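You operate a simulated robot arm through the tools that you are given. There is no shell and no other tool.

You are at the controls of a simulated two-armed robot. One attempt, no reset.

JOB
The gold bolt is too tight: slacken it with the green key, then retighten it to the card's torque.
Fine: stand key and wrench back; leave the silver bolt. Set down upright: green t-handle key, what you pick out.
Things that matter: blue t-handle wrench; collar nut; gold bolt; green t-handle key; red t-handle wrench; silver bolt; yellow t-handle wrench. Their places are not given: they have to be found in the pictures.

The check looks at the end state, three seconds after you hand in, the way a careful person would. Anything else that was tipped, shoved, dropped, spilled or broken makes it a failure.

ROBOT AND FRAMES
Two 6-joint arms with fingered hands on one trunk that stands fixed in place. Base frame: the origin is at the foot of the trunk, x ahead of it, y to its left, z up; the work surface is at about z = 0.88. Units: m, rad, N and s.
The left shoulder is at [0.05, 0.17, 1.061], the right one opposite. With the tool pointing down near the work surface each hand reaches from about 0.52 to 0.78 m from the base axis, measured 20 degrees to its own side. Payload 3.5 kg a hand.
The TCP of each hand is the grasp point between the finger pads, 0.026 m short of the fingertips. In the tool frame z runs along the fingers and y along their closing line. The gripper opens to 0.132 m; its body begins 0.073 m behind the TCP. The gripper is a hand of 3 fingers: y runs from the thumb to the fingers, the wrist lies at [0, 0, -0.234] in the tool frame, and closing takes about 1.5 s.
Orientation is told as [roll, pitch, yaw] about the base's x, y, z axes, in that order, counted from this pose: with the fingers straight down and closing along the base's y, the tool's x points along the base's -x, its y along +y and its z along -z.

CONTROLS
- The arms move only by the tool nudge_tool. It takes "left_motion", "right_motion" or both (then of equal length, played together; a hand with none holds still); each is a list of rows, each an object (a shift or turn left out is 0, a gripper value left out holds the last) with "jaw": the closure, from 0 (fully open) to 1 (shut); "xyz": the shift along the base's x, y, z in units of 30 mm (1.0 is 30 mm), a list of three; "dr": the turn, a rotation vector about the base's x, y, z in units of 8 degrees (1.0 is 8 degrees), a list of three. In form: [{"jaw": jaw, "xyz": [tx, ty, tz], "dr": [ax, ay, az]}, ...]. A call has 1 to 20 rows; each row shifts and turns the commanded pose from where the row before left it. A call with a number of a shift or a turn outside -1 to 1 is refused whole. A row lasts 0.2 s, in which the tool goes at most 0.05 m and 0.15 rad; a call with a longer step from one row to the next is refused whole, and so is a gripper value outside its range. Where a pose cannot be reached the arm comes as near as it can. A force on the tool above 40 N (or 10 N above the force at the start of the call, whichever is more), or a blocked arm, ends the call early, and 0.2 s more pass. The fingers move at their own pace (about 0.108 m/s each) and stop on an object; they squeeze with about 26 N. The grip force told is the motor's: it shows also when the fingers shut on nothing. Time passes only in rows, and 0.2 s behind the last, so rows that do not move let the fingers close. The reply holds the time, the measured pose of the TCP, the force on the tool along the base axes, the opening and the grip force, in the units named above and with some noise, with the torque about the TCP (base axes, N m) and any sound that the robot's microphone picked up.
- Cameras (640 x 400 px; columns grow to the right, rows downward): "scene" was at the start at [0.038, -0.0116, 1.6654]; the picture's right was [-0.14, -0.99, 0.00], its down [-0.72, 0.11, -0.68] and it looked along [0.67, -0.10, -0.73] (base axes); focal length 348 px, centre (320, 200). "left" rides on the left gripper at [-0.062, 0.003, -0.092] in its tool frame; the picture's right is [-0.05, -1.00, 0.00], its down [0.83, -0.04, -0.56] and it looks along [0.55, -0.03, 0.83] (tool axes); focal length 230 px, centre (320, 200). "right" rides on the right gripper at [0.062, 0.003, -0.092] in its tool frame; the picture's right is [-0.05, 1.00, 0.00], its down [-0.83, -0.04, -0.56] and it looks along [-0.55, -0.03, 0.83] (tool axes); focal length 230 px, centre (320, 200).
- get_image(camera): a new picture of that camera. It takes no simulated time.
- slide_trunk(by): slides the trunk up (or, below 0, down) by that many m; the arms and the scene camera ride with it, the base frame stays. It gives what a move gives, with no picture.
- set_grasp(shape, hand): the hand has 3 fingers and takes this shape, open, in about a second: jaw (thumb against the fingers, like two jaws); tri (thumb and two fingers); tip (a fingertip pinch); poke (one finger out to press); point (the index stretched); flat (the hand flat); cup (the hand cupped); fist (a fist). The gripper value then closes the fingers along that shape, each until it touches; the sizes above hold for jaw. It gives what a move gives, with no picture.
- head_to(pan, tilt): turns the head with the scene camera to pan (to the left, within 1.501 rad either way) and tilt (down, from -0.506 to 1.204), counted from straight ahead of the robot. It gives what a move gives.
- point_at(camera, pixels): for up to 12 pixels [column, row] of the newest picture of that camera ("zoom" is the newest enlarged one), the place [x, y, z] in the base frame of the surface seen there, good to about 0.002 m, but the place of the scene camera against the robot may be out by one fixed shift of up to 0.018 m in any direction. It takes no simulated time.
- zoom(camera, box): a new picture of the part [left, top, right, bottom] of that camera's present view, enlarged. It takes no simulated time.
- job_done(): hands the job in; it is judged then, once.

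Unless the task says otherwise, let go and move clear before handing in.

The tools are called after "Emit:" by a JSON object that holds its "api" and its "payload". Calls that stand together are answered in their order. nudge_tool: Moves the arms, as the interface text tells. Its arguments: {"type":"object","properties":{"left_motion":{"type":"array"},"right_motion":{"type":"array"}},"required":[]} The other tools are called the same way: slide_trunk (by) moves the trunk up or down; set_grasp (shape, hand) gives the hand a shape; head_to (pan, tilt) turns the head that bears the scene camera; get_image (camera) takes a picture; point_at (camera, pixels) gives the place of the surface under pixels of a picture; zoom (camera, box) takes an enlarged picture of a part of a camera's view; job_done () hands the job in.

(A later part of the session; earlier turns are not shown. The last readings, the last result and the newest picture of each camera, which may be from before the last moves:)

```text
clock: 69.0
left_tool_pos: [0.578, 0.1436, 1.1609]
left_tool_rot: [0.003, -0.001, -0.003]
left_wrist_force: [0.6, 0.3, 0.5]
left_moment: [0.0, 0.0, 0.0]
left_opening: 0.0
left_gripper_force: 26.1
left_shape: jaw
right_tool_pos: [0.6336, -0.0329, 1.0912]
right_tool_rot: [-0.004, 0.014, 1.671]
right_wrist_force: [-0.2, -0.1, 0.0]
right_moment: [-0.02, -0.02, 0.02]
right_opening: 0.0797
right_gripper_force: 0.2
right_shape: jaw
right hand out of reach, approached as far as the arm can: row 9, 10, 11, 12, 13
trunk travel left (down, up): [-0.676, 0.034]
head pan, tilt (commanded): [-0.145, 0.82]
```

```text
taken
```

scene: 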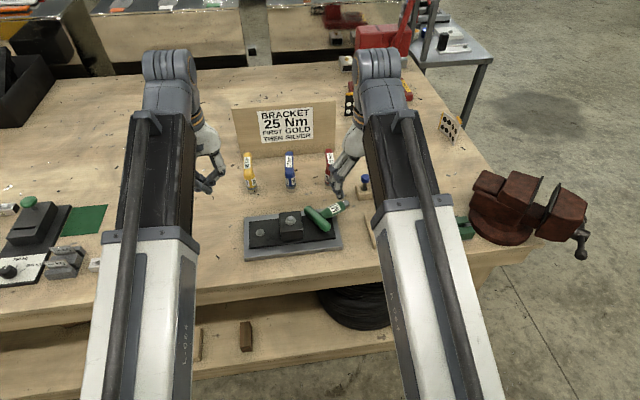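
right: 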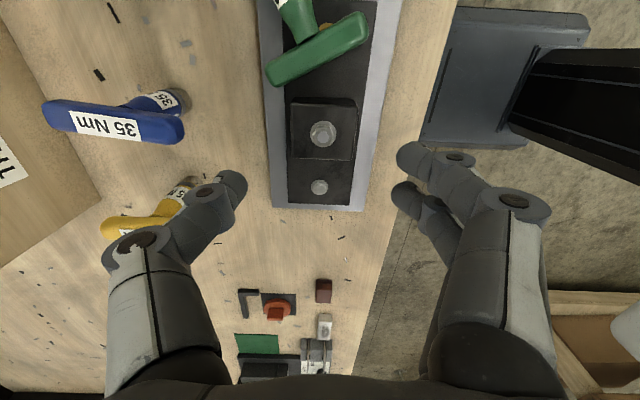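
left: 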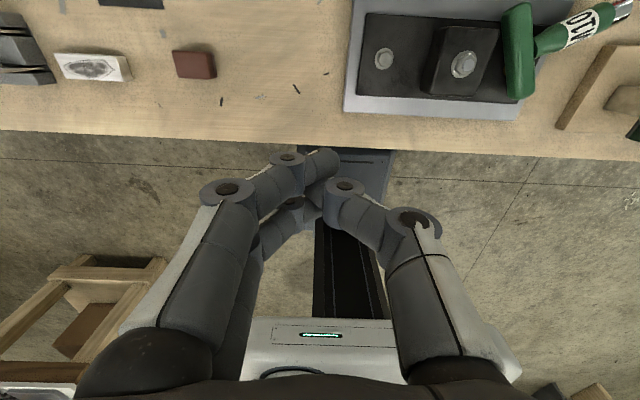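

The right arm can't yaw past about 95°. Better: pinch the bar's near half from above at yaw 26° and then roll the hand +90° so the key swings upright with the hand pointing toward +y. I'll turn back and hover over the bar's near half.

Emit:
{"api": "nudge_tool", "payload": {"right_motion": [{"jaw": 0.5, "xyz": [-0.083, -0.25, -0.1], "dr": [0, 0, -0.87]}, {"xyz": [-0.083, -0.25, -0.1], "dr": [0, 0, -0.87]}, {"xyz": [-0.083, -0.25, -0.1], "dr": [0, 0, -0.87]}, {"xyz": [-0.083, -0.25, -0.1], "dr": [0, 0, -0.87]}, {"xyz": [-0.083, -0.25, -0.1], "dr": [0, 0, -0.87]}, {"xyz": [-0.083, -0.25, -0.1], "dr": [0, 0, -0.87]}, {"xyz": [-0.083, -0.25, -0.1], "dr": [0, 0, -0.87]}, {"xyz": [-0.083, -0.25, -0.1], "dr": [0, 0, -0.87]}, {"xyz": [-0.083, -0.25, -0.1], "dr": [0, 0, -0.87]}, {"xyz": [-0.083, -0.25, -0.1], "dr": [0, 0, -0.87]}, {}]}}

Emit:
{"api": "get_image", "payload": {"camera": "right"}}

```text
clock: 71.4
left_tool_pos: [0.5767, 0.1424, 1.16]
left_tool_rot: [0.002, -0.002, -0.002]
left_wrist_force: [0.0, -0.6, 0.2]
left_moment: [0.02, -0.01, 0.02]
left_opening: 0.0001
left_gripper_force: 25.7
left_shape: jaw
right_tool_pos: [0.6076, -0.1081, 1.0596]
right_tool_rot: [-0.001, 0.014, 0.454]
right_wrist_force: [0.2, -1.1, 0.2]
right_moment: [-0.02, 0.01, -0.01]
right_opening: 0.0667
right_gripper_force: 0.1
right_shape: jaw
trunk travel left (down, up): [-0.676, 0.034]
head pan, tilt (commanded): [-0.145, 0.82]
```

```text
taken
```

right: 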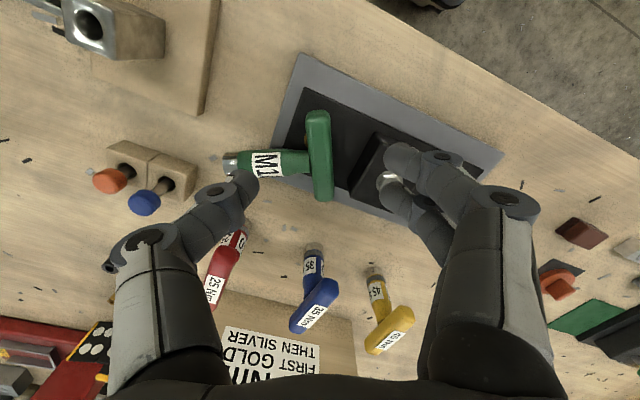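

Emit:
{"api": "zoom", "payload": {"camera": "right", "box": [220, 90, 420, 220]}}

Emit:
{"api": "point_at", "payload": {"camera": "right", "pixels": [[317, 113], [318, 130], [320, 150], [322, 175], [323, 195], [300, 162], [280, 163], [260, 163], [235, 163], [360, 140], [375, 135], [352, 185]]}}

```text
3.08 times, centred on (320, 155) of right
```

zoom: 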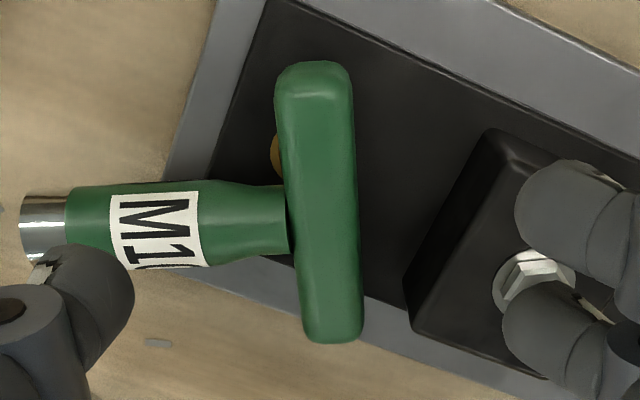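

```text
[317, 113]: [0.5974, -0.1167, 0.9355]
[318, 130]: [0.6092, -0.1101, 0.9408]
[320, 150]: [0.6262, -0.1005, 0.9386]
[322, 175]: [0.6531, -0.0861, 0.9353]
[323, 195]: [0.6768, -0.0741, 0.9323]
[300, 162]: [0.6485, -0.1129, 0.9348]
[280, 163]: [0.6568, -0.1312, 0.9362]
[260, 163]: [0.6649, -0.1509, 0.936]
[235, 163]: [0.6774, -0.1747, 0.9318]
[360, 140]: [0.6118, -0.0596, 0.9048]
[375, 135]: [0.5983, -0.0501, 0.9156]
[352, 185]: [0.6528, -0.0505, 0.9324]
```

Bar line is yaw ≈28°, near-half grip point about (0.6115,-0.1086). I'll narrow the opening to 50 mm (to clear the black block) and lower to just above the bar.

Emit:
{"api": "nudge_tool", "payload": {"right_motion": [{"jaw": 0.62, "xyz": [0.1, 0, -0.5], "dr": [0, 0, 0.2]}, {"xyz": [0, 0, -0.7]}, {"xyz": [0, 0, -0.7]}, {"xyz": [0, 0, -0.6]}, {}]}}

Emit:
{"api": "get_image", "payload": {"camera": "right"}}

```text
clock: 72.6
left_tool_pos: [0.5776, 0.1425, 1.1606]
left_tool_rot: [0.003, -0.002, -0.002]
left_wrist_force: [0.3, 0.1, 0.2]
left_moment: [0.0, 0.02, 0.01]
left_opening: 0.0001
left_gripper_force: 26.1
left_shape: jaw
right_tool_pos: [0.6139, -0.1073, 0.9844]
right_tool_rot: [-0.002, 0.014, 0.484]
right_wrist_force: [-0.3, -0.5, -0.5]
right_moment: [-0.01, -0.01, -0.01]
right_opening: 0.0508
right_gripper_force: 0.1
right_shape: jaw
trunk travel left (down, up): [-0.676, 0.034]
head pan, tilt (commanded): [-0.145, 0.82]
```

```text
taken
```

right: 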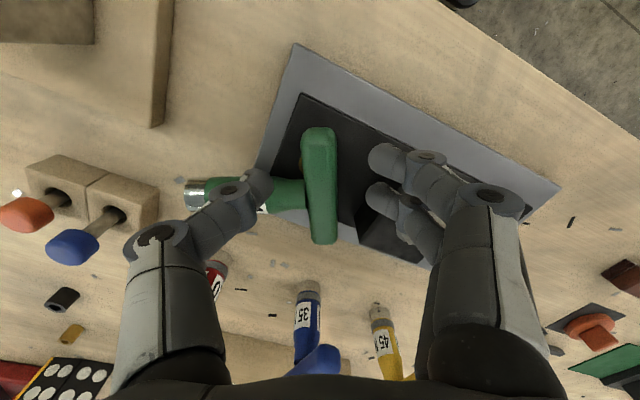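

Thumb (258,185) will pass beside the neck once lower. I'll shift 3.5 mm toward the bar's near end and lower 30 mm, then look.

Emit:
{"api": "nudge_tool", "payload": {"right_motion": [{"xyz": [-0.1, -0.055, -0.5]}, {"xyz": [0, 0, -0.5]}, {}]}}

Emit:
{"api": "get_image", "payload": {"camera": "right"}}

```text
clock: 73.4
left_tool_pos: [0.5783, 0.1427, 1.1601]
left_tool_rot: [0.003, -0.001, -0.001]
left_wrist_force: [-0.3, 0.3, 0.4]
left_moment: [0.0, 0.0, 0.01]
left_opening: 0.0001
left_gripper_force: 25.9
left_shape: jaw
right_tool_pos: [0.6099, -0.1083, 0.9546]
right_tool_rot: [-0.001, 0.015, 0.483]
right_wrist_force: [0.2, 0.0, 0.0]
right_moment: [0.0, -0.02, 0.0]
right_opening: 0.0509
right_gripper_force: 0.1
right_shape: jaw
trunk travel left (down, up): [-0.676, 0.034]
head pan, tilt (commanded): [-0.145, 0.82]
```

```text
taken
```

right: 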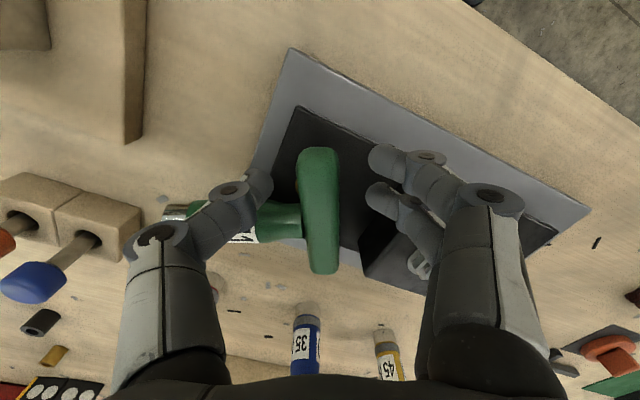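

Neck sits just below the thumb in view and will shift further down. I'll lower the last 17 mm gently.

Emit:
{"api": "nudge_tool", "payload": {"right_motion": [{"xyz": [-0.03, -0.015, -0.3]}, {"xyz": [0, 0, -0.28]}, {}]}}

Emit:
{"api": "get_image", "payload": {"camera": "right"}}

```text
clock: 74.2
left_tool_pos: [0.5758, 0.1421, 1.1618]
left_tool_rot: [0.004, -0.003, -0.001]
left_wrist_force: [0.6, 0.5, -0.1]
left_moment: [-0.01, 0.0, 0.0]
left_opening: 0.0
left_gripper_force: 26.3
left_shape: jaw
right_tool_pos: [0.6064, -0.1105, 0.9373]
right_tool_rot: [-0.001, 0.015, 0.483]
right_wrist_force: [-0.9, 0.3, 0.0]
right_moment: [0.02, 0.0, 0.02]
right_opening: 0.0506
right_gripper_force: 0.0
right_shape: jaw
trunk travel left (down, up): [-0.676, 0.034]
head pan, tilt (commanded): [-0.145, 0.82]
```

```text
taken
```

right: 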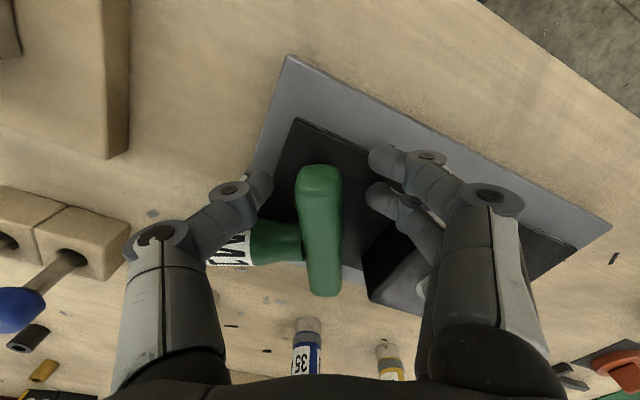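

Thumb is clear of the neck. I'll shift 4 mm back along the bar and close on it.

Emit:
{"api": "nudge_tool", "payload": {"right_motion": [{"xyz": [0.12, 0.06, 0]}, {"jaw": 0.7}, {"jaw": 0.78}, {"jaw": 0.9}, {"jaw": 1.0}, {"jaw": 1.0}, {"jaw": 1.0}, {}]}}

Emit:
{"api": "get_image", "payload": {"camera": "right"}}

```text
clock: 76.0
left_tool_pos: [0.5776, 0.1427, 1.1602]
left_tool_rot: [0.003, -0.002, -0.002]
left_wrist_force: [0.2, 0.7, 1.1]
left_moment: [0.01, 0.04, -0.03]
left_opening: 0.0
left_gripper_force: 25.9
left_shape: jaw
right_tool_pos: [0.612, -0.1071, 0.9376]
right_tool_rot: [-0.002, 0.014, 0.482]
right_wrist_force: [0.6, 0.0, -0.5]
right_moment: [0.07, -0.02, -0.01]
right_opening: 0.0187
right_gripper_force: 26.4
right_shape: jaw
trunk travel left (down, up): [-0.676, 0.034]
head pan, tilt (commanded): [-0.145, 0.82]
```

```text
taken
```

right: 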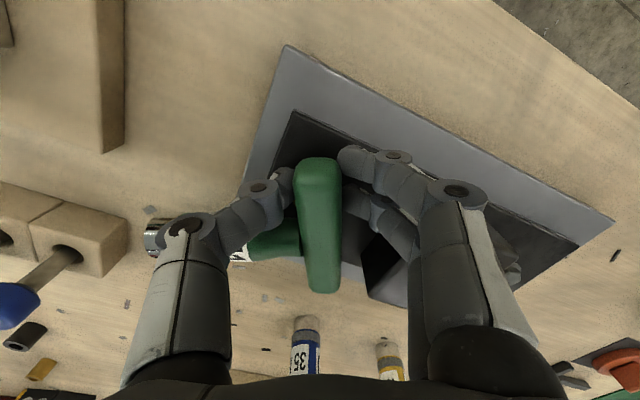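

Firm grip on the near half of the bar (18.7 mm, 26 N). Lift slowly.

Emit:
{"api": "nudge_tool", "payload": {"right_motion": [{"xyz": [0, 0, 0.3]}, {"xyz": [0, 0, 0.5]}, {"xyz": [0, 0, 0.7]}, {"xyz": [0, 0, 0.8]}, {"xyz": [0, 0, 0.8]}, {"xyz": [0, 0, 0.8]}, {"xyz": [0, 0, 0.6]}, {}]}}

Emit:
{"api": "get_image", "payload": {"camera": "right"}}

Emit:
{"api": "zoom", "payload": {"camera": "scene", "box": [250, 110, 410, 230]}}

```text
clock: 77.8
left_tool_pos: [0.5765, 0.1427, 1.1599]
left_tool_rot: [0.004, -0.001, -0.002]
left_wrist_force: [1.0, -0.1, 0.1]
left_moment: [-0.02, 0.0, -0.02]
left_opening: 0.0
left_gripper_force: 26.5
left_shape: jaw
right_tool_pos: [0.6115, -0.1086, 1.0736]
right_tool_rot: [-0.001, 0.014, 0.483]
right_wrist_force: [0.5, 0.4, -2.8]
right_moment: [0.03, 0.1, 0.05]
right_opening: 0.0188
right_gripper_force: 26.0
right_shape: jaw
trunk travel left (down, up): [-0.676, 0.034]
head pan, tilt (commanded): [-0.145, 0.82]
```

```text
taken
```

right: 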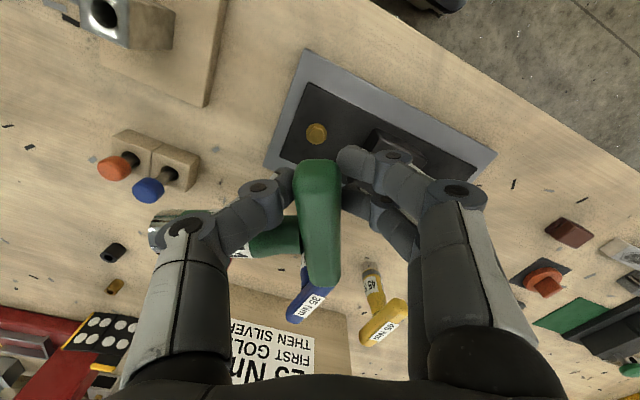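

```text
3.33 times, centred on (330, 170) of scene
```

zoom: 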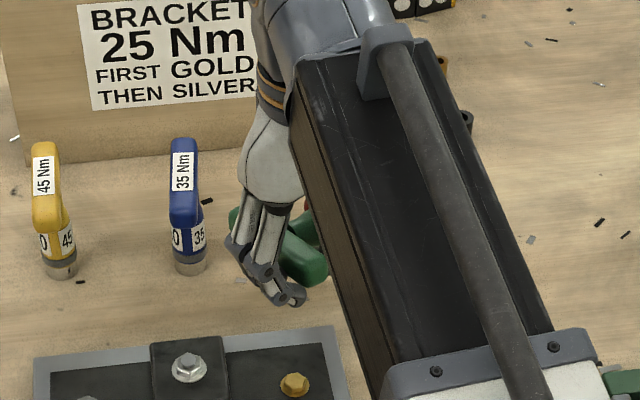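

The key is held well. I'll yaw -21° so the bar lines up at ≈7°, raise a little, then roll the hand about the bar axis by about 60° first and check.

Emit:
{"api": "nudge_tool", "payload": {"right_motion": [{"xyz": [0, 0, 0.5], "dr": [0, 0, -0.887]}, {"xyz": [0, 0, 0.5], "dr": [0, 0, -0.887]}, {"xyz": [0, 0, 0.5], "dr": [0, 0, -0.887]}, {"dr": [0.9, 0.106, 0]}, {"dr": [0.9, 0.106, 0]}, {"dr": [0.9, 0.106, 0]}, {"dr": [0.9, 0.106, 0]}, {"dr": [0.9, 0.106, 0]}, {"dr": [0.9, 0.106, 0]}, {"dr": [0.9, 0.106, 0]}, {"dr": [0.9, 0.106, 0]}, {}]}}

Emit:
{"api": "get_image", "payload": {"camera": "right"}}

Emit:
{"api": "get_image", "payload": {"camera": "scene"}}

Emit:
{"api": "get_image", "payload": {"camera": "left"}}

```text
clock: 80.4
left_tool_pos: [0.5775, 0.1433, 1.1608]
left_tool_rot: [0.002, -0.002, -0.001]
left_wrist_force: [0.8, 0.3, 0.5]
left_moment: [-0.02, 0.0, -0.02]
left_opening: 0.0002
left_gripper_force: 26.2
left_shape: jaw
right_tool_pos: [0.6136, -0.1082, 1.1202]
right_tool_rot: [1.01, 0.012, 0.127]
right_wrist_force: [0.0, 0.3, -2.9]
right_moment: [-0.03, 0.13, 0.0]
right_opening: 0.0187
right_gripper_force: 25.9
right_shape: jaw
trunk travel left (down, up): [-0.676, 0.034]
head pan, tilt (commanded): [-0.145, 0.82]
```

```text
taken
```

right: 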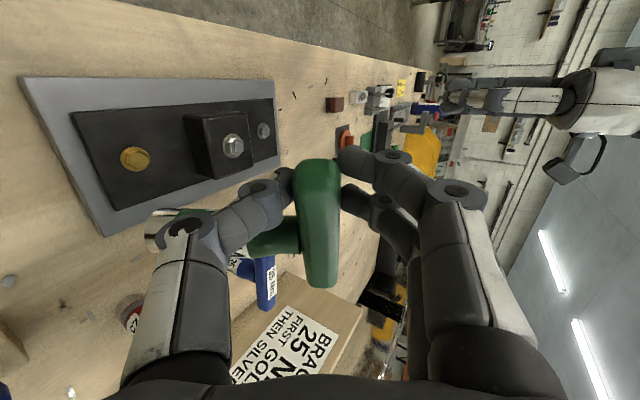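

```text
taken
```

scene: 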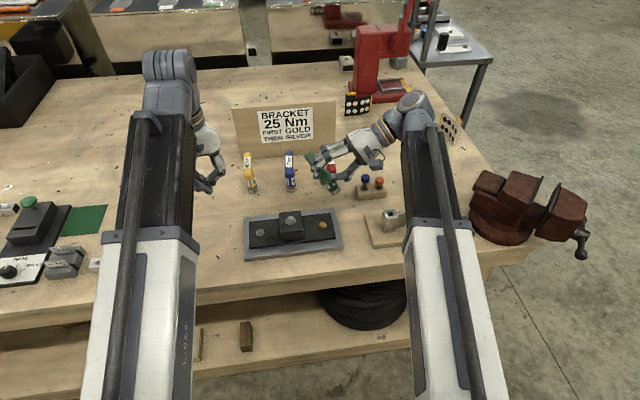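

```text
taken
```

left: 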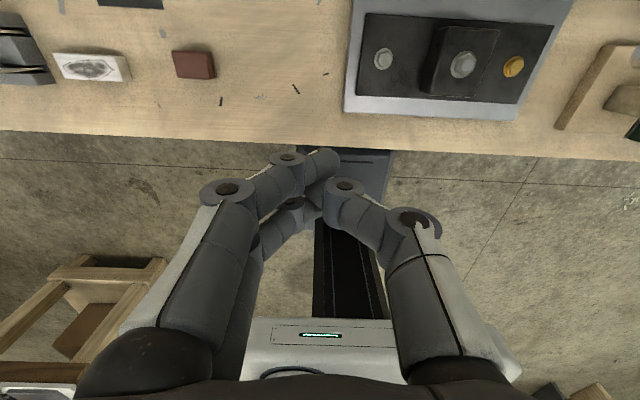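

Rolled 58° so far and the key is following. I'll roll 26° more and tilt the left hand so its camera can see the key.

Emit:
{"api": "nudge_tool", "payload": {"right_motion": [{"dr": [0.82, 0.096, 0]}, {"dr": [0.82, 0.096, 0]}, {"dr": [0.82, 0.096, 0]}, {"dr": [0.82, 0.096, 0]}, {}, {}], "left_motion": [{"dr": [0, -0.9, 0], "xyz": [0, 0.3, 0.2]}, {"dr": [0, -0.9, 0], "xyz": [0, 0.3, 0.2]}, {"dr": [0, -0.9, 0], "xyz": [0, 0.3, 0.2]}, {"dr": [0, -0.9, 0], "xyz": [0, 0.3, 0.2]}, {"dr": [0, -0.9, 0]}, {}]}}

Emit:
{"api": "get_image", "payload": {"camera": "left"}}

Emit:
{"api": "zoom", "payload": {"camera": "scene", "box": [280, 110, 440, 230]}}

Emit:
{"api": "get_image", "payload": {"camera": "right"}}

```text
clock: 81.8
left_tool_pos: [0.5773, 0.1795, 1.184]
left_tool_rot: [0.005, -0.632, -0.001]
left_wrist_force: [0.3, 0.7, 0.5]
left_moment: [0.01, 0.01, 0.0]
left_opening: 0.0001
left_gripper_force: 26.4
left_shape: jaw
right_tool_pos: [0.6125, -0.1085, 1.1182]
right_tool_rot: [1.47, 0.006, 0.13]
right_wrist_force: [-0.5, -0.2, -3.2]
right_moment: [-0.04, 0.09, -0.02]
right_opening: 0.0187
right_gripper_force: 26.3
right_shape: jaw
trunk travel left (down, up): [-0.676, 0.034]
head pan, tilt (commanded): [-0.145, 0.82]
```

```text
taken
```

left: 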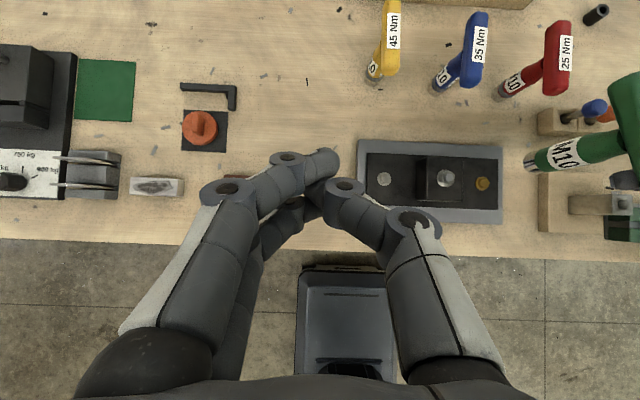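

```text
3.33 times, centred on (360, 170) of scene
```

zoom: 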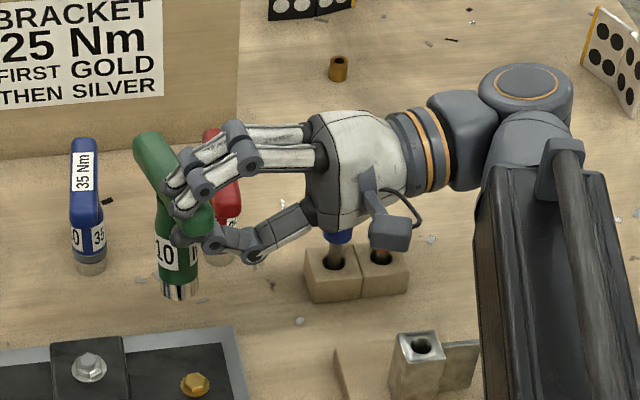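

```text
taken
```

right: 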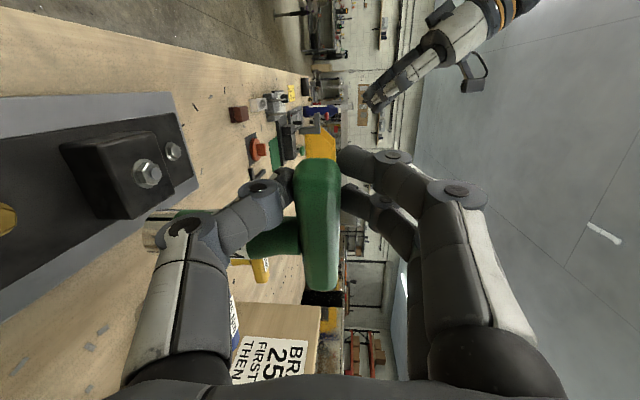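

The key now hangs upright in the right hand, hand pointing toward +y. I'll measure its verticality from the scene and left cameras.

Emit:
{"api": "zoom", "payload": {"camera": "scene", "box": [300, 140, 348, 210]}}

Emit:
{"api": "point_at", "payload": {"camera": "scene", "pixels": [[316, 178], [317, 184], [317, 190], [318, 196], [316, 174], [308, 152], [312, 158]]}}

Emit:
{"api": "zoom", "payload": {"camera": "left", "box": [500, 60, 640, 220]}}

Emit:
{"api": "point_at", "payload": {"camera": "left", "pixels": [[530, 162], [540, 159], [552, 156], [565, 152], [580, 149], [595, 145], [610, 143], [630, 100], [632, 130]]}}

```text
5.71 times, centred on (324, 175) of scene
```

zoom: 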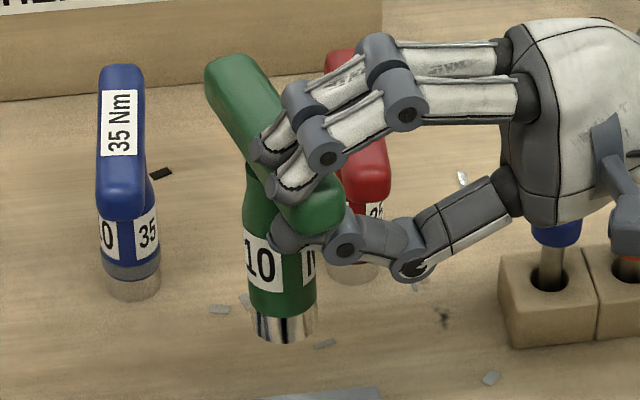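

```text
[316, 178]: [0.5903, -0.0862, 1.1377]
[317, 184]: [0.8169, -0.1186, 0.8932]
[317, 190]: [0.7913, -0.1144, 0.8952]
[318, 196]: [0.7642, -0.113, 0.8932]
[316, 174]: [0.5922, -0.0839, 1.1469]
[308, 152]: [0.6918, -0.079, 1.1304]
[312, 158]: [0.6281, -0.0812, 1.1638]
```

```text
2.50 times, centred on (570, 140) of left
```

zoom: 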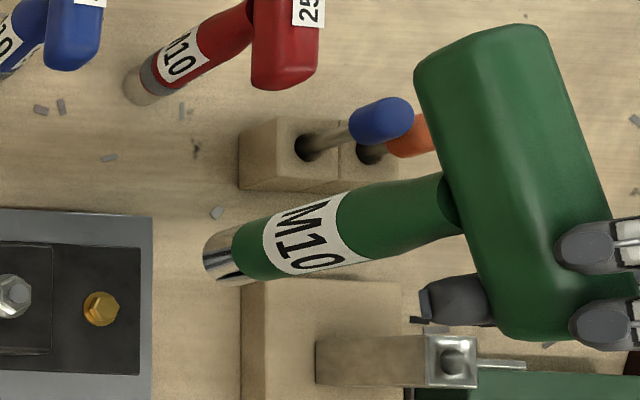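

```text
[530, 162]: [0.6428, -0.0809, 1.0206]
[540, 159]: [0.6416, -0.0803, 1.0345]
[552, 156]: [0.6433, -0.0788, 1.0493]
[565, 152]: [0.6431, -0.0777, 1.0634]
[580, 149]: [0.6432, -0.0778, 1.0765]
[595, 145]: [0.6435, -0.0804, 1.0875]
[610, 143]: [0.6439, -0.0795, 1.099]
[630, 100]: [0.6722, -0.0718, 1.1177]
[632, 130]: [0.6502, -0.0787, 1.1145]
```

The body leans about 3° (bottom toward -y), x is vertical. I'll roll 3.3° more and move the key over the gold bolt, lowering to about 20 mm above the head.

Emit:
{"api": "nudge_tool", "payload": {"right_motion": [{"dr": [0.41, 0.05, 0], "xyz": [-0.1, -0.15, 0]}, {"xyz": [-0.15, -0.2, -0.3]}, {"xyz": [-0.15, -0.2, -0.5]}, {"xyz": [0, 0, -0.6]}, {"xyz": [0, 0, -0.6]}, {"xyz": [0, 0, -0.6]}, {}]}}

Emit:
{"api": "get_image", "payload": {"camera": "left"}}

Emit:
{"api": "zoom", "payload": {"camera": "left", "box": [440, 100, 640, 225]}}

Emit:
{"api": "zoom", "payload": {"camera": "scene", "box": [270, 150, 430, 270]}}

```text
clock: 83.4
left_tool_pos: [0.5768, 0.1809, 1.184]
left_tool_rot: [0.004, -0.63, 0.0]
left_wrist_force: [0.2, 0.8, -0.4]
left_moment: [-0.03, -0.01, -0.03]
left_opening: 0.0
left_gripper_force: 26.1
left_shape: jaw
right_tool_pos: [0.6004, -0.1238, 1.0398]
right_tool_rot: [1.529, 0.005, 0.13]
right_wrist_force: [0.7, -0.6, -2.5]
right_moment: [-0.06, 0.09, 0.03]
right_opening: 0.0187
right_gripper_force: 26.1
right_shape: jaw
trunk travel left (down, up): [-0.676, 0.034]
head pan, tilt (commanded): [-0.145, 0.82]
```

```text
taken
```

left: 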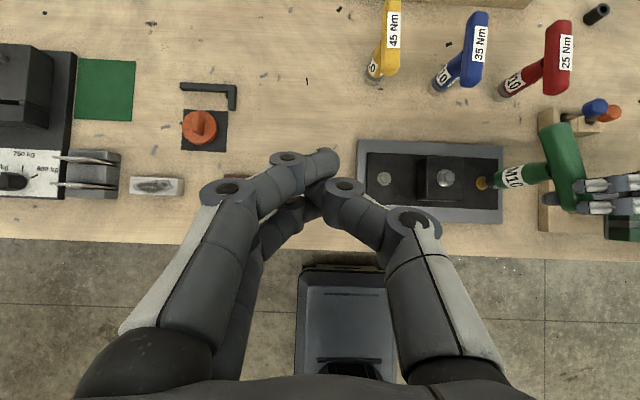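

```text
3.20 times, centred on (540, 162) of left
```

zoom: 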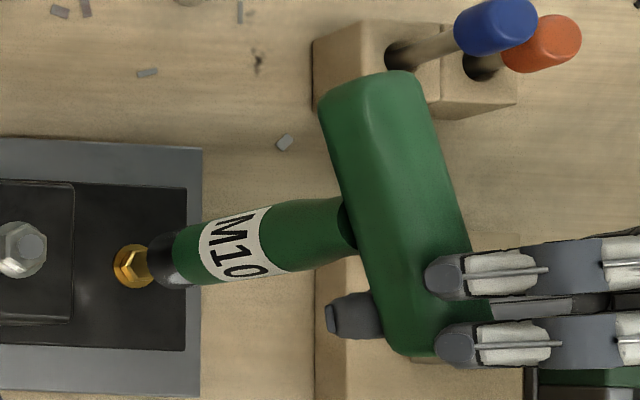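

```text
3.33 times, centred on (350, 210) of scene
```

zoom: 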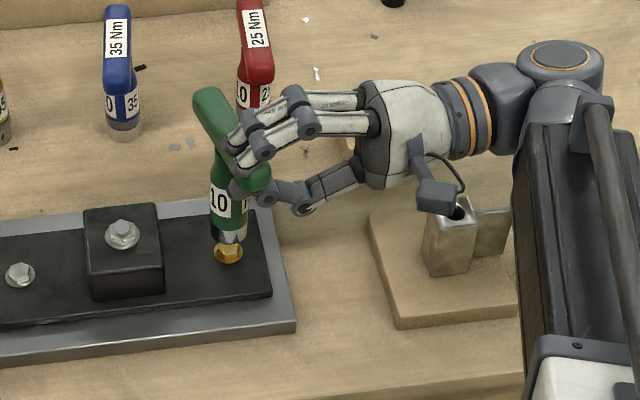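

The socket end is now over the gold bolt. I'll measure both in the left view.

Emit:
{"api": "zoom", "payload": {"camera": "left", "box": [468, 160, 532, 210]}}

Emit:
{"api": "point_at", "payload": {"camera": "left", "pixels": [[480, 184], [481, 181], [482, 187], [491, 181], [498, 179], [508, 176], [518, 174], [528, 172], [494, 177], [495, 183]]}}

```text
8.00 times, centred on (500, 185) of left
```

zoom: 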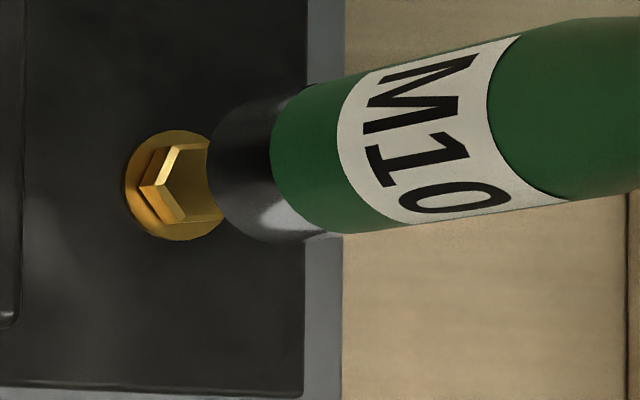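

```text
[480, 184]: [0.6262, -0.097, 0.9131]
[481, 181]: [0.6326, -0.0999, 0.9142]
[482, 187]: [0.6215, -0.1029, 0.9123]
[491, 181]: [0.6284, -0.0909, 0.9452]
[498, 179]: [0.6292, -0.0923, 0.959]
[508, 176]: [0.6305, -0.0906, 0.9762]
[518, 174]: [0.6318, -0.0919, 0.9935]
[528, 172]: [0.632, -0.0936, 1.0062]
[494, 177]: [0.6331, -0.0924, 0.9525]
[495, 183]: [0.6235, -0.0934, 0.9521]
```

I need a more precise comparison; I'll sample points right at the socket's lower rim and on the flange.

Emit:
{"api": "point_at", "payload": {"camera": "zoom", "pixels": [[212, 165], [222, 165], [240, 165], [280, 110], [290, 232], [140, 160], [150, 225], [185, 235], [165, 135], [190, 150], [160, 185], [195, 180]]}}

```text
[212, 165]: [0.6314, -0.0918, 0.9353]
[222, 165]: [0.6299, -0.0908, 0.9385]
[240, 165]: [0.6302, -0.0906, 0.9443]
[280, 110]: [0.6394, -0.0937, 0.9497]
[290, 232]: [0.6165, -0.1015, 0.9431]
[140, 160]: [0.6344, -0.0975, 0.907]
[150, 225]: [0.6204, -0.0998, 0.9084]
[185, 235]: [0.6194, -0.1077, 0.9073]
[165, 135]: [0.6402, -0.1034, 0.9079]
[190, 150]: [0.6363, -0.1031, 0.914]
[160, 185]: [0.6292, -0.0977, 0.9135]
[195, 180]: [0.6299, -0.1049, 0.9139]
```

The socket axis (≈0.630,-0.106) and bolt centre (≈0.630,-0.1065) agree within 1 mm. I'll lower gently in steps.

Emit:
{"api": "nudge_tool", "payload": {"right_motion": [{"xyz": [0, -0.03, -0.3]}, {"xyz": [0, 0, -0.3]}, {"xyz": [0, 0, -0.1]}, {"xyz": [0, 0, -0.1]}, {}]}}

Emit:
{"api": "zoom", "payload": {"camera": "left", "box": [468, 160, 532, 210]}}

```text
clock: 84.6
left_tool_pos: [0.5774, 0.1803, 1.1831]
left_tool_rot: [0.005, -0.631, -0.002]
left_wrist_force: [0.1, -0.1, 0.8]
left_moment: [-0.01, -0.01, 0.02]
left_opening: 0.0003
left_gripper_force: 25.4
left_shape: jaw
right_tool_pos: [0.6006, -0.1268, 1.0169]
right_tool_rot: [1.53, 0.007, 0.131]
right_wrist_force: [0.1, -0.4, -3.3]
right_moment: [-0.05, 0.14, 0.02]
right_opening: 0.0185
right_gripper_force: 25.6
right_shape: jaw
trunk travel left (down, up): [-0.676, 0.034]
head pan, tilt (commanded): [-0.145, 0.82]
```

```text
8.00 times, centred on (500, 185) of left
```

zoom: 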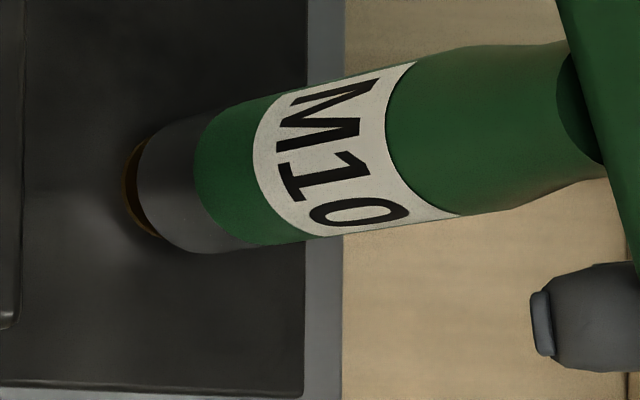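

No contact force yet and the rim is around the head's top edge. I'll nudge 1 mm toward +y and lower the last few millimetres.

Emit:
{"api": "nudge_tool", "payload": {"right_motion": [{"xyz": [0, 0.035, -0.07]}, {"xyz": [0, 0, -0.07]}, {"xyz": [0, 0, -0.07]}, {}]}}

Emit:
{"api": "zoom", "payload": {"camera": "left", "box": [468, 160, 532, 210]}}

```text
clock: 85.6
left_tool_pos: [0.5764, 0.1796, 1.1834]
left_tool_rot: [0.006, -0.63, -0.002]
left_wrist_force: [-0.8, -0.7, 0.0]
left_moment: [0.02, -0.02, 0.0]
left_opening: 0.0
left_gripper_force: 26.0
left_shape: jaw
right_tool_pos: [0.5999, -0.1248, 1.0112]
right_tool_rot: [1.528, 0.004, 0.132]
right_wrist_force: [-1.4, 0.8, 1.1]
right_moment: [0.01, 0.01, 0.03]
right_opening: 0.0187
right_gripper_force: 25.4
right_shape: jaw
trunk travel left (down, up): [-0.676, 0.034]
head pan, tilt (commanded): [-0.145, 0.82]
```

```text
8.00 times, centred on (500, 185) of left
```

zoom: 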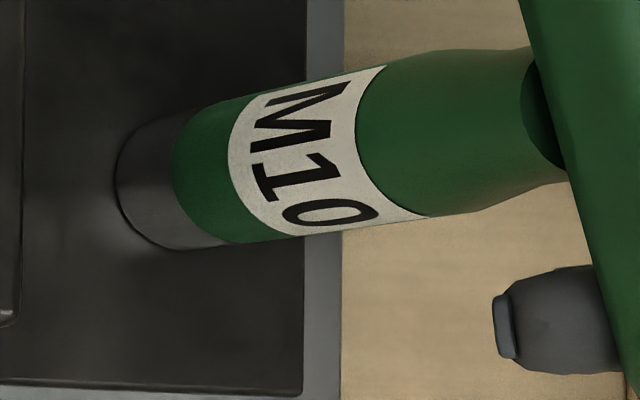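

The rim now sits exactly where the flange was (col 116) and supports ~4 N. I'll press 2 mm more to confirm it's seated.

Emit:
{"api": "nudge_tool", "payload": {"right_motion": [{"xyz": [0, 0, -0.04]}, {"xyz": [0, 0, -0.03]}, {}]}}

Emit:
{"api": "point_at", "payload": {"camera": "left", "pixels": [[480, 183], [484, 182], [490, 180], [498, 178], [506, 176], [515, 174], [520, 173]]}}

Emit:
{"api": "get_image", "payload": {"camera": "left"}}

```text
clock: 86.4
left_tool_pos: [0.5754, 0.1802, 1.1833]
left_tool_rot: [0.005, -0.63, -0.002]
left_wrist_force: [0.0, 0.2, 0.7]
left_moment: [0.0, -0.02, -0.01]
left_opening: 0.0
left_gripper_force: 25.8
left_shape: jaw
right_tool_pos: [0.5987, -0.1246, 1.0082]
right_tool_rot: [1.529, 0.003, 0.131]
right_wrist_force: [-3.4, 1.2, 7.5]
right_moment: [0.22, 0.01, 0.09]
right_opening: 0.0183
right_gripper_force: 26.3
right_shape: jaw
trunk travel left (down, up): [-0.676, 0.034]
head pan, tilt (commanded): [-0.145, 0.82]
```

```text
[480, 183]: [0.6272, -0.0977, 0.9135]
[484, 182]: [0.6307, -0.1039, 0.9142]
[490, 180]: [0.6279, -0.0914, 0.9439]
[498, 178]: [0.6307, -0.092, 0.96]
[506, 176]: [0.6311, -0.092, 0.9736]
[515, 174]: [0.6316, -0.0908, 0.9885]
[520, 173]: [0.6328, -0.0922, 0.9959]
```

```text
taken
```

left: 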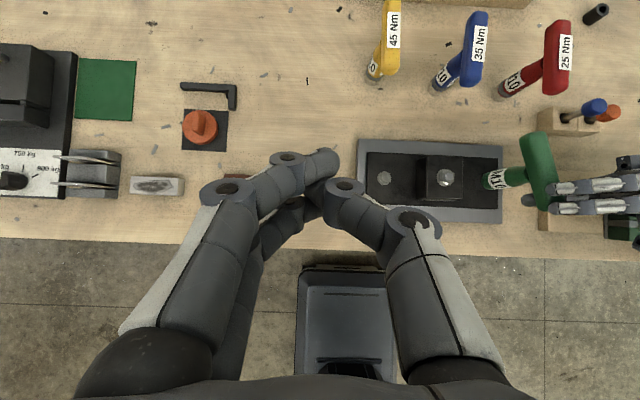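

The key is seated on the gold bolt again (about 10 N pressing). I'll ease the load, open the fingers slightly and back straight out toward -y.

Emit:
{"api": "nudge_tool", "payload": {"right_motion": [{"xyz": [0.05, 0, 0.06]}, {}, {"jaw": 0.8}, {"jaw": 0.75}, {"jaw": 0.7}, {"jaw": 0.6}, {}]}}

Emit:
{"api": "get_image", "payload": {"camera": "left"}}

Emit:
{"api": "zoom", "payload": {"camera": "left", "box": [460, 110, 640, 230]}}

```text
clock: 88.0
left_tool_pos: [0.5769, 0.1799, 1.1837]
left_tool_rot: [0.004, -0.63, -0.003]
left_wrist_force: [1.0, 0.2, -0.5]
left_moment: [0.03, 0.02, 0.01]
left_opening: 0.0
left_gripper_force: 25.5
left_shape: jaw
right_tool_pos: [0.6012, -0.1244, 1.0106]
right_tool_rot: [1.527, 0.004, 0.131]
right_wrist_force: [-0.5, -0.5, -0.4]
right_moment: [-0.02, 0.01, 0.0]
right_opening: 0.052
right_gripper_force: 0.1
right_shape: jaw
trunk travel left (down, up): [-0.676, 0.034]
head pan, tilt (commanded): [-0.145, 0.82]
```

```text
taken
```

left: 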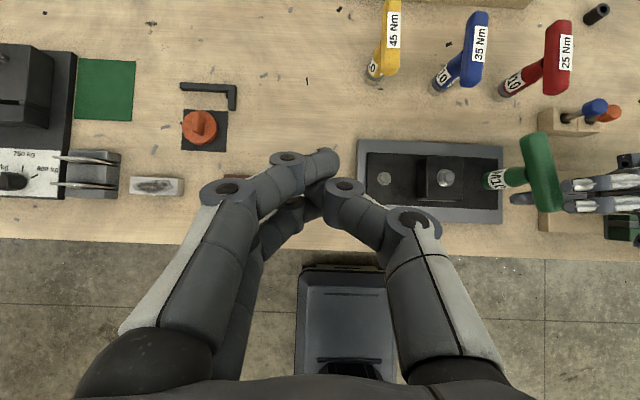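

```text
3.33 times, centred on (550, 170) of left
```

zoom: 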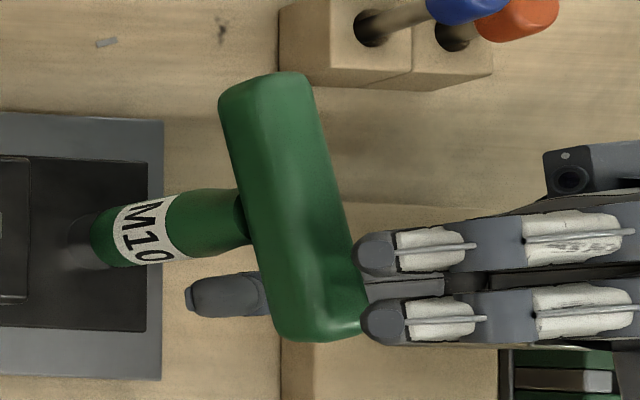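

The key stands on its own. Backing out along the hand's axis.

Emit:
{"api": "nudge_tool", "payload": {"right_motion": [{"xyz": [0.05, -0.4, 0.02]}, {"xyz": [0.086, -0.66, 0.03]}, {"xyz": [0.086, -0.66, 0.03]}, {"xyz": [0.086, -0.66, 0.03]}, {"xyz": [0.086, -0.66, 0.3]}, {"xyz": [0, -0.5, 0.8]}, {}]}}

Emit:
{"api": "get_image", "payload": {"camera": "left"}}

Emit:
{"api": "get_image", "payload": {"camera": "scene"}}

```text
clock: 89.6
left_tool_pos: [0.5771, 0.1809, 1.1834]
left_tool_rot: [0.006, -0.631, -0.001]
left_wrist_force: [0.2, -0.3, 0.8]
left_moment: [-0.01, 0.0, 0.02]
left_opening: 0.0001
left_gripper_force: 26.0
left_shape: jaw
right_tool_pos: [0.6383, -0.1583, 1.0353]
right_tool_rot: [1.527, 0.004, 0.118]
right_wrist_force: [-0.4, 0.7, 0.1]
right_moment: [-0.01, -0.01, 0.03]
right_opening: 0.0523
right_gripper_force: 0.0
right_shape: jaw
right hand out of reach, approached as far as the arm can: row 2, 3, 4, 5, 6
trunk travel left (down, up): [-0.676, 0.034]
head pan, tilt (commanded): [-0.145, 0.82]
```

```text
taken
```

left: 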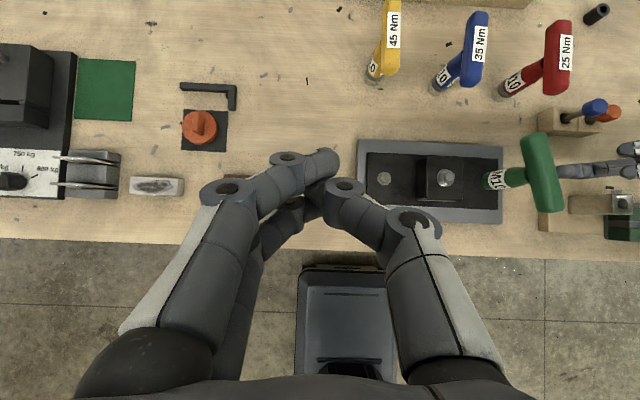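

```text
taken
```

scene: 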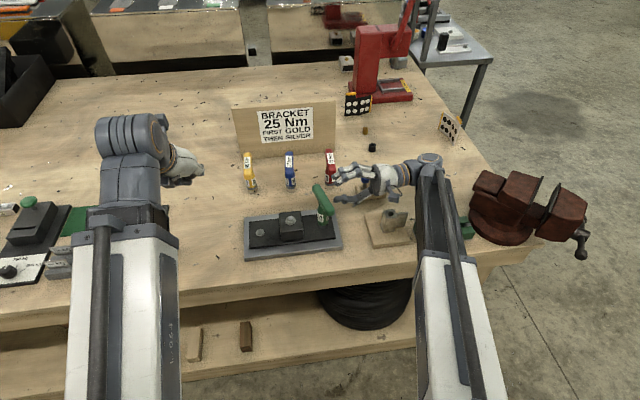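

The arm hit its reach limit but the fingers are clear of the bar (tips ~15 mm away). I'll roll the right hand back to pointing down while rising.

Emit:
{"api": "nudge_tool", "payload": {"right_motion": [{"dr": [-0.905, -0.107, 0], "xyz": [0, -0.1, 0.1]}, {"dr": [-0.905, -0.107, 0], "xyz": [-0.1, -0.1, 0.2]}, {"dr": [-0.905, -0.107, 0], "xyz": [-0.1, -0.1, 0.3]}, {"dr": [-0.905, -0.107, 0], "xyz": [-0.1, -0.1, 0.3]}, {"dr": [-0.905, -0.107, 0], "xyz": [-0.1, -0.1, 0.3]}, {"dr": [-0.905, -0.107, 0], "xyz": [-0.1, -0.1, 0.3]}, {"dr": [-0.905, -0.107, 0], "xyz": [-0.1, -0.1, 0.3]}, {"dr": [-0.905, -0.107, 0], "xyz": [-0.1, -0.1, 0.3]}, {"dr": [-0.905, -0.107, 0], "xyz": [-0.1, -0.1, 0.3]}, {"dr": [-0.905, -0.107, 0], "xyz": [-0.1, -0.1, 0.3]}, {"dr": [-0.905, -0.107, 0], "xyz": [-0.1, -0.1, 0.3]}, {"dr": [-0.905, -0.107, 0], "xyz": [-0.1, -0.1, 0.3]}, {}]}}

Emit:
{"api": "get_image", "payload": {"camera": "right"}}

Emit:
{"api": "get_image", "payload": {"camera": "left"}}

```text
clock: 92.4
left_tool_pos: [0.5765, 0.1797, 1.1839]
left_tool_rot: [0.006, -0.63, -0.002]
left_wrist_force: [-0.4, -0.1, 0.0]
left_moment: [-0.04, 0.01, -0.01]
left_opening: 0.0
left_gripper_force: 25.9
left_shape: jaw
right_tool_pos: [0.6029, -0.1954, 1.1326]
right_tool_rot: [0.0, 0.014, 0.114]
right_wrist_force: [0.3, 0.6, -0.5]
right_moment: [-0.02, -0.01, -0.01]
right_opening: 0.0525
right_gripper_force: 0.1
right_shape: jaw
trunk travel left (down, up): [-0.676, 0.034]
head pan, tilt (commanded): [-0.145, 0.82]
```

```text
taken
```

right: 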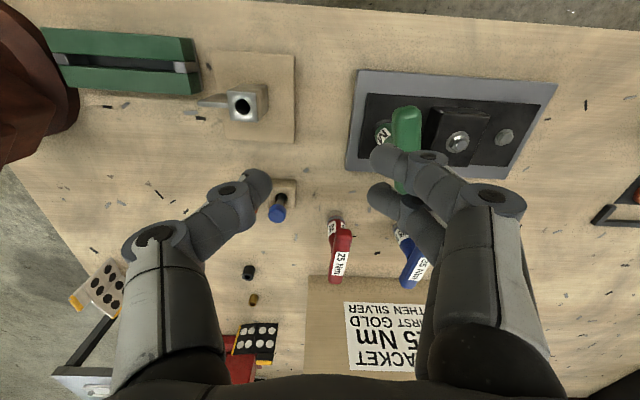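

```text
taken
```

left: 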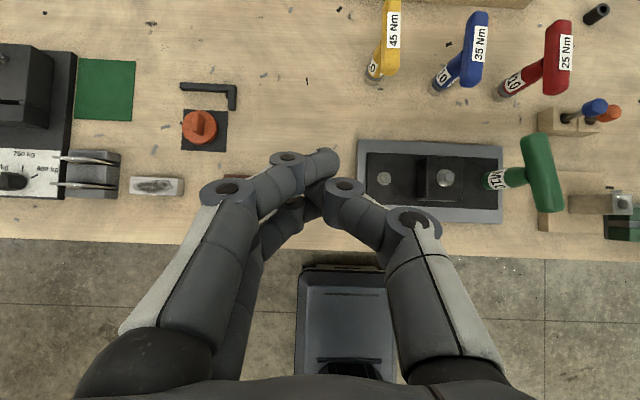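

Recovered: the key stands on the gold bolt and the right hand is upright and free. I'll now take it by the bar's centre from above, lift it off, and re-seat it turned -60° so that I get a long counter-clockwise stroke. First hover above.

Emit:
{"api": "nudge_tool", "payload": {"right_motion": [{"jaw": 0.4, "xyz": [0.22, 0.75, 0], "dr": [0, -0.1, 0]}, {"xyz": [0.22, 0.75, 0]}, {"xyz": [0.22, 0.75, -0.2]}, {"xyz": [0.22, 0.75, -0.2]}, {}]}}

Emit:
{"api": "get_image", "payload": {"camera": "right"}}

Emit:
{"api": "point_at", "payload": {"camera": "right", "pixels": [[320, 130], [320, 145], [318, 110], [318, 160]]}}

```text
clock: 93.6
left_tool_pos: [0.5774, 0.1802, 1.1842]
left_tool_rot: [0.007, -0.63, -0.002]
left_wrist_force: [0.0, -0.7, -0.4]
left_moment: [0.03, 0.02, 0.0]
left_opening: 0.0
left_gripper_force: 26.3
left_shape: jaw
right_tool_pos: [0.6308, -0.1033, 1.1183]
right_tool_rot: [0.0, 0.0, 0.114]
right_wrist_force: [0.0, 0.6, -0.6]
right_moment: [-0.03, 0.0, 0.02]
right_opening: 0.0785
right_gripper_force: 0.0
right_shape: jaw
trunk travel left (down, up): [-0.676, 0.034]
head pan, tilt (commanded): [-0.145, 0.82]
```

```text
taken
```

right: 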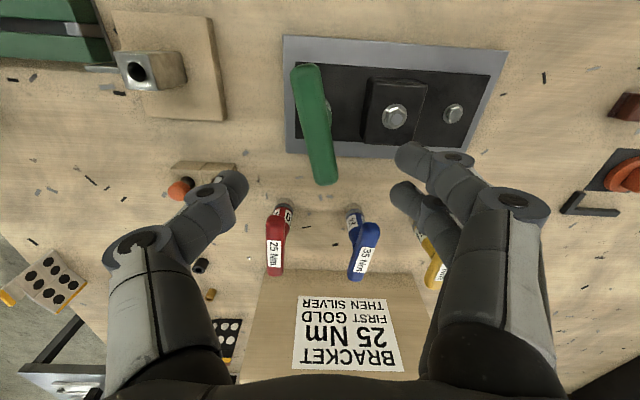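

```text
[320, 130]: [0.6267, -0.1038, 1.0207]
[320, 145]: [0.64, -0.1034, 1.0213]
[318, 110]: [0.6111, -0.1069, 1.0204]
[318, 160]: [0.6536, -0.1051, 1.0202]
```

Emit:
{"api": "point_at", "payload": {"camera": "right", "pixels": [[306, 78], [309, 95], [313, 115], [317, 135], [321, 155], [325, 172]]}}

Emit:
{"api": "zoom", "payload": {"camera": "right", "box": [270, 50, 370, 200]}}

```text
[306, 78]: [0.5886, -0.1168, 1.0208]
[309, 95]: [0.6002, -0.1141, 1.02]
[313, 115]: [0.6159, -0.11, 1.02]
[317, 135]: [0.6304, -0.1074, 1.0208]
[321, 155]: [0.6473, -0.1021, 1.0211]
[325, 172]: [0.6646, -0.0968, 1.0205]
```

```text
2.67 times, centred on (320, 125) of right
```

zoom: 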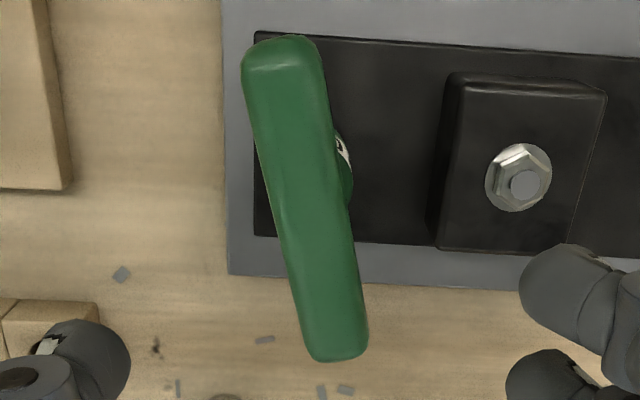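

The bar stands at yaw ≈14.7°, centred at (0.630,-0.1055), top z 1.0205 (fully seated height). I'll align and lower around the bar's centre.

Emit:
{"api": "nudge_tool", "payload": {"right_motion": [{"xyz": [-0.03, -0.07, -0.5], "dr": [0, 0, 0.5]}, {"xyz": [0, 0, -0.7], "dr": [0, 0, 0.5]}, {"xyz": [0, 0, -0.7]}, {"xyz": [0, 0, -0.7]}, {"xyz": [0, 0, -0.7]}, {"xyz": [0, 0, -0.25]}, {}]}}

Emit:
{"api": "get_image", "payload": {"camera": "right"}}

```text
clock: 95.2
left_tool_pos: [0.5764, 0.1796, 1.1834]
left_tool_rot: [0.004, -0.63, -0.003]
left_wrist_force: [-0.3, -0.5, -0.4]
left_moment: [0.01, 0.0, -0.02]
left_opening: 0.0
left_gripper_force: 25.9
left_shape: jaw
right_tool_pos: [0.6305, -0.1081, 1.0138]
right_tool_rot: [0.0, -0.001, 0.253]
right_wrist_force: [0.0, 0.9, 0.2]
right_moment: [0.0, 0.02, -0.02]
right_opening: 0.0788
right_gripper_force: 0.0
right_shape: jaw
trunk travel left (down, up): [-0.676, 0.034]
head pan, tilt (commanded): [-0.145, 0.82]
```

```text
taken
```

right: 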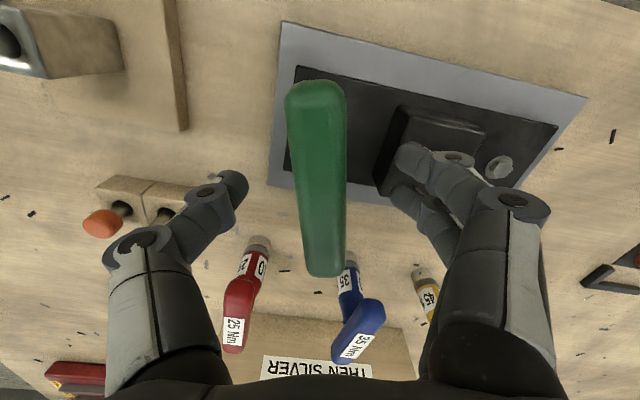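

The bar is centred (cols 290–346) between thumb and fingers. Closing on it.

Emit:
{"api": "nudge_tool", "payload": {"right_motion": [{"jaw": 0.55}, {"jaw": 0.65}, {"jaw": 0.75}, {"jaw": 0.85}, {"jaw": 1.0}, {"jaw": 1.0}, {"jaw": 1.0}, {}]}}

Emit:
{"api": "get_image", "payload": {"camera": "right"}}

```text
clock: 97.0
left_tool_pos: [0.5762, 0.1798, 1.1836]
left_tool_rot: [0.005, -0.63, -0.001]
left_wrist_force: [0.3, -0.3, 0.4]
left_moment: [0.02, 0.0, -0.02]
left_opening: 0.0003
left_gripper_force: 26.0
left_shape: jaw
right_tool_pos: [0.6317, -0.1074, 1.0121]
right_tool_rot: [0.0, -0.001, 0.252]
right_wrist_force: [0.9, 0.3, 0.0]
right_moment: [0.0, -0.01, -0.04]
right_opening: 0.0207
right_gripper_force: 26.7
right_shape: jaw
trunk travel left (down, up): [-0.676, 0.034]
head pan, tilt (commanded): [-0.145, 0.82]
```

```text
taken
```

right: 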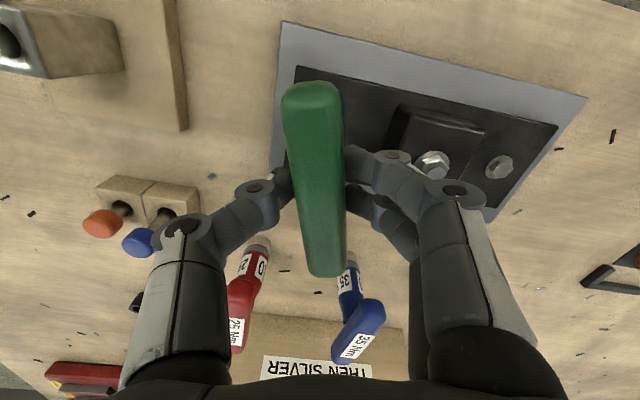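

Gripped at the bar's centre. Lift 20 mm off the bolt and turn -60° (bar to about -46…-53°).

Emit:
{"api": "nudge_tool", "payload": {"right_motion": [{"xyz": [0, 0, 0.3]}, {"xyz": [0, 0, 0.5]}, {"dr": [0, 0, -0.8]}, {"dr": [0, 0, -0.9]}, {"dr": [0, 0, -0.9]}, {"dr": [0, 0, -0.9]}, {"dr": [0, 0, -0.9]}, {"dr": [0, 0, -0.9]}, {"dr": [0, 0, -0.9]}, {"dr": [0, 0, -0.9]}, {"dr": [0, 0, -0.9]}, {"dr": [0, 0, -0.5]}, {}]}}

Emit:
{"api": "get_image", "payload": {"camera": "right"}}

Emit:
{"api": "get_image", "payload": {"camera": "left"}}

```text
clock: 99.8
left_tool_pos: [0.5774, 0.1807, 1.1833]
left_tool_rot: [0.005, -0.629, -0.002]
left_wrist_force: [0.2, -0.2, -0.1]
left_moment: [-0.02, 0.03, 0.03]
left_opening: 0.0
left_gripper_force: 26.0
left_shape: jaw
right_tool_pos: [0.6299, -0.1076, 1.0382]
right_tool_rot: [0.0, 0.002, -0.937]
right_wrist_force: [0.3, -0.7, -3.0]
right_moment: [-0.04, 0.03, 0.01]
right_opening: 0.0208
right_gripper_force: 26.0
right_shape: jaw
trunk travel left (down, up): [-0.676, 0.034]
head pan, tilt (commanded): [-0.145, 0.82]
```

```text
taken
```

right: 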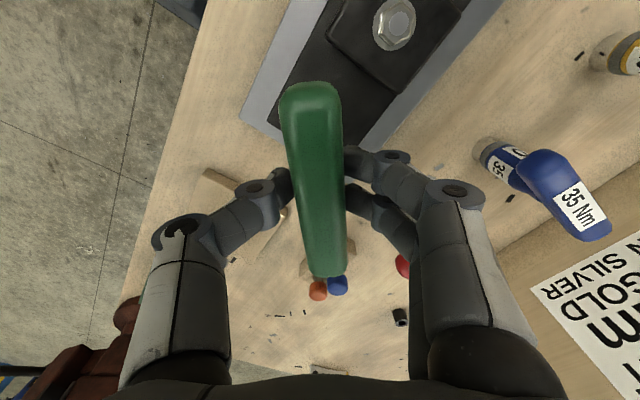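

```text
taken
```

left: 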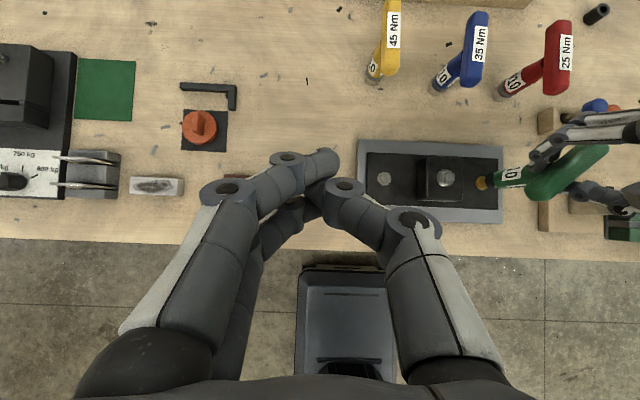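

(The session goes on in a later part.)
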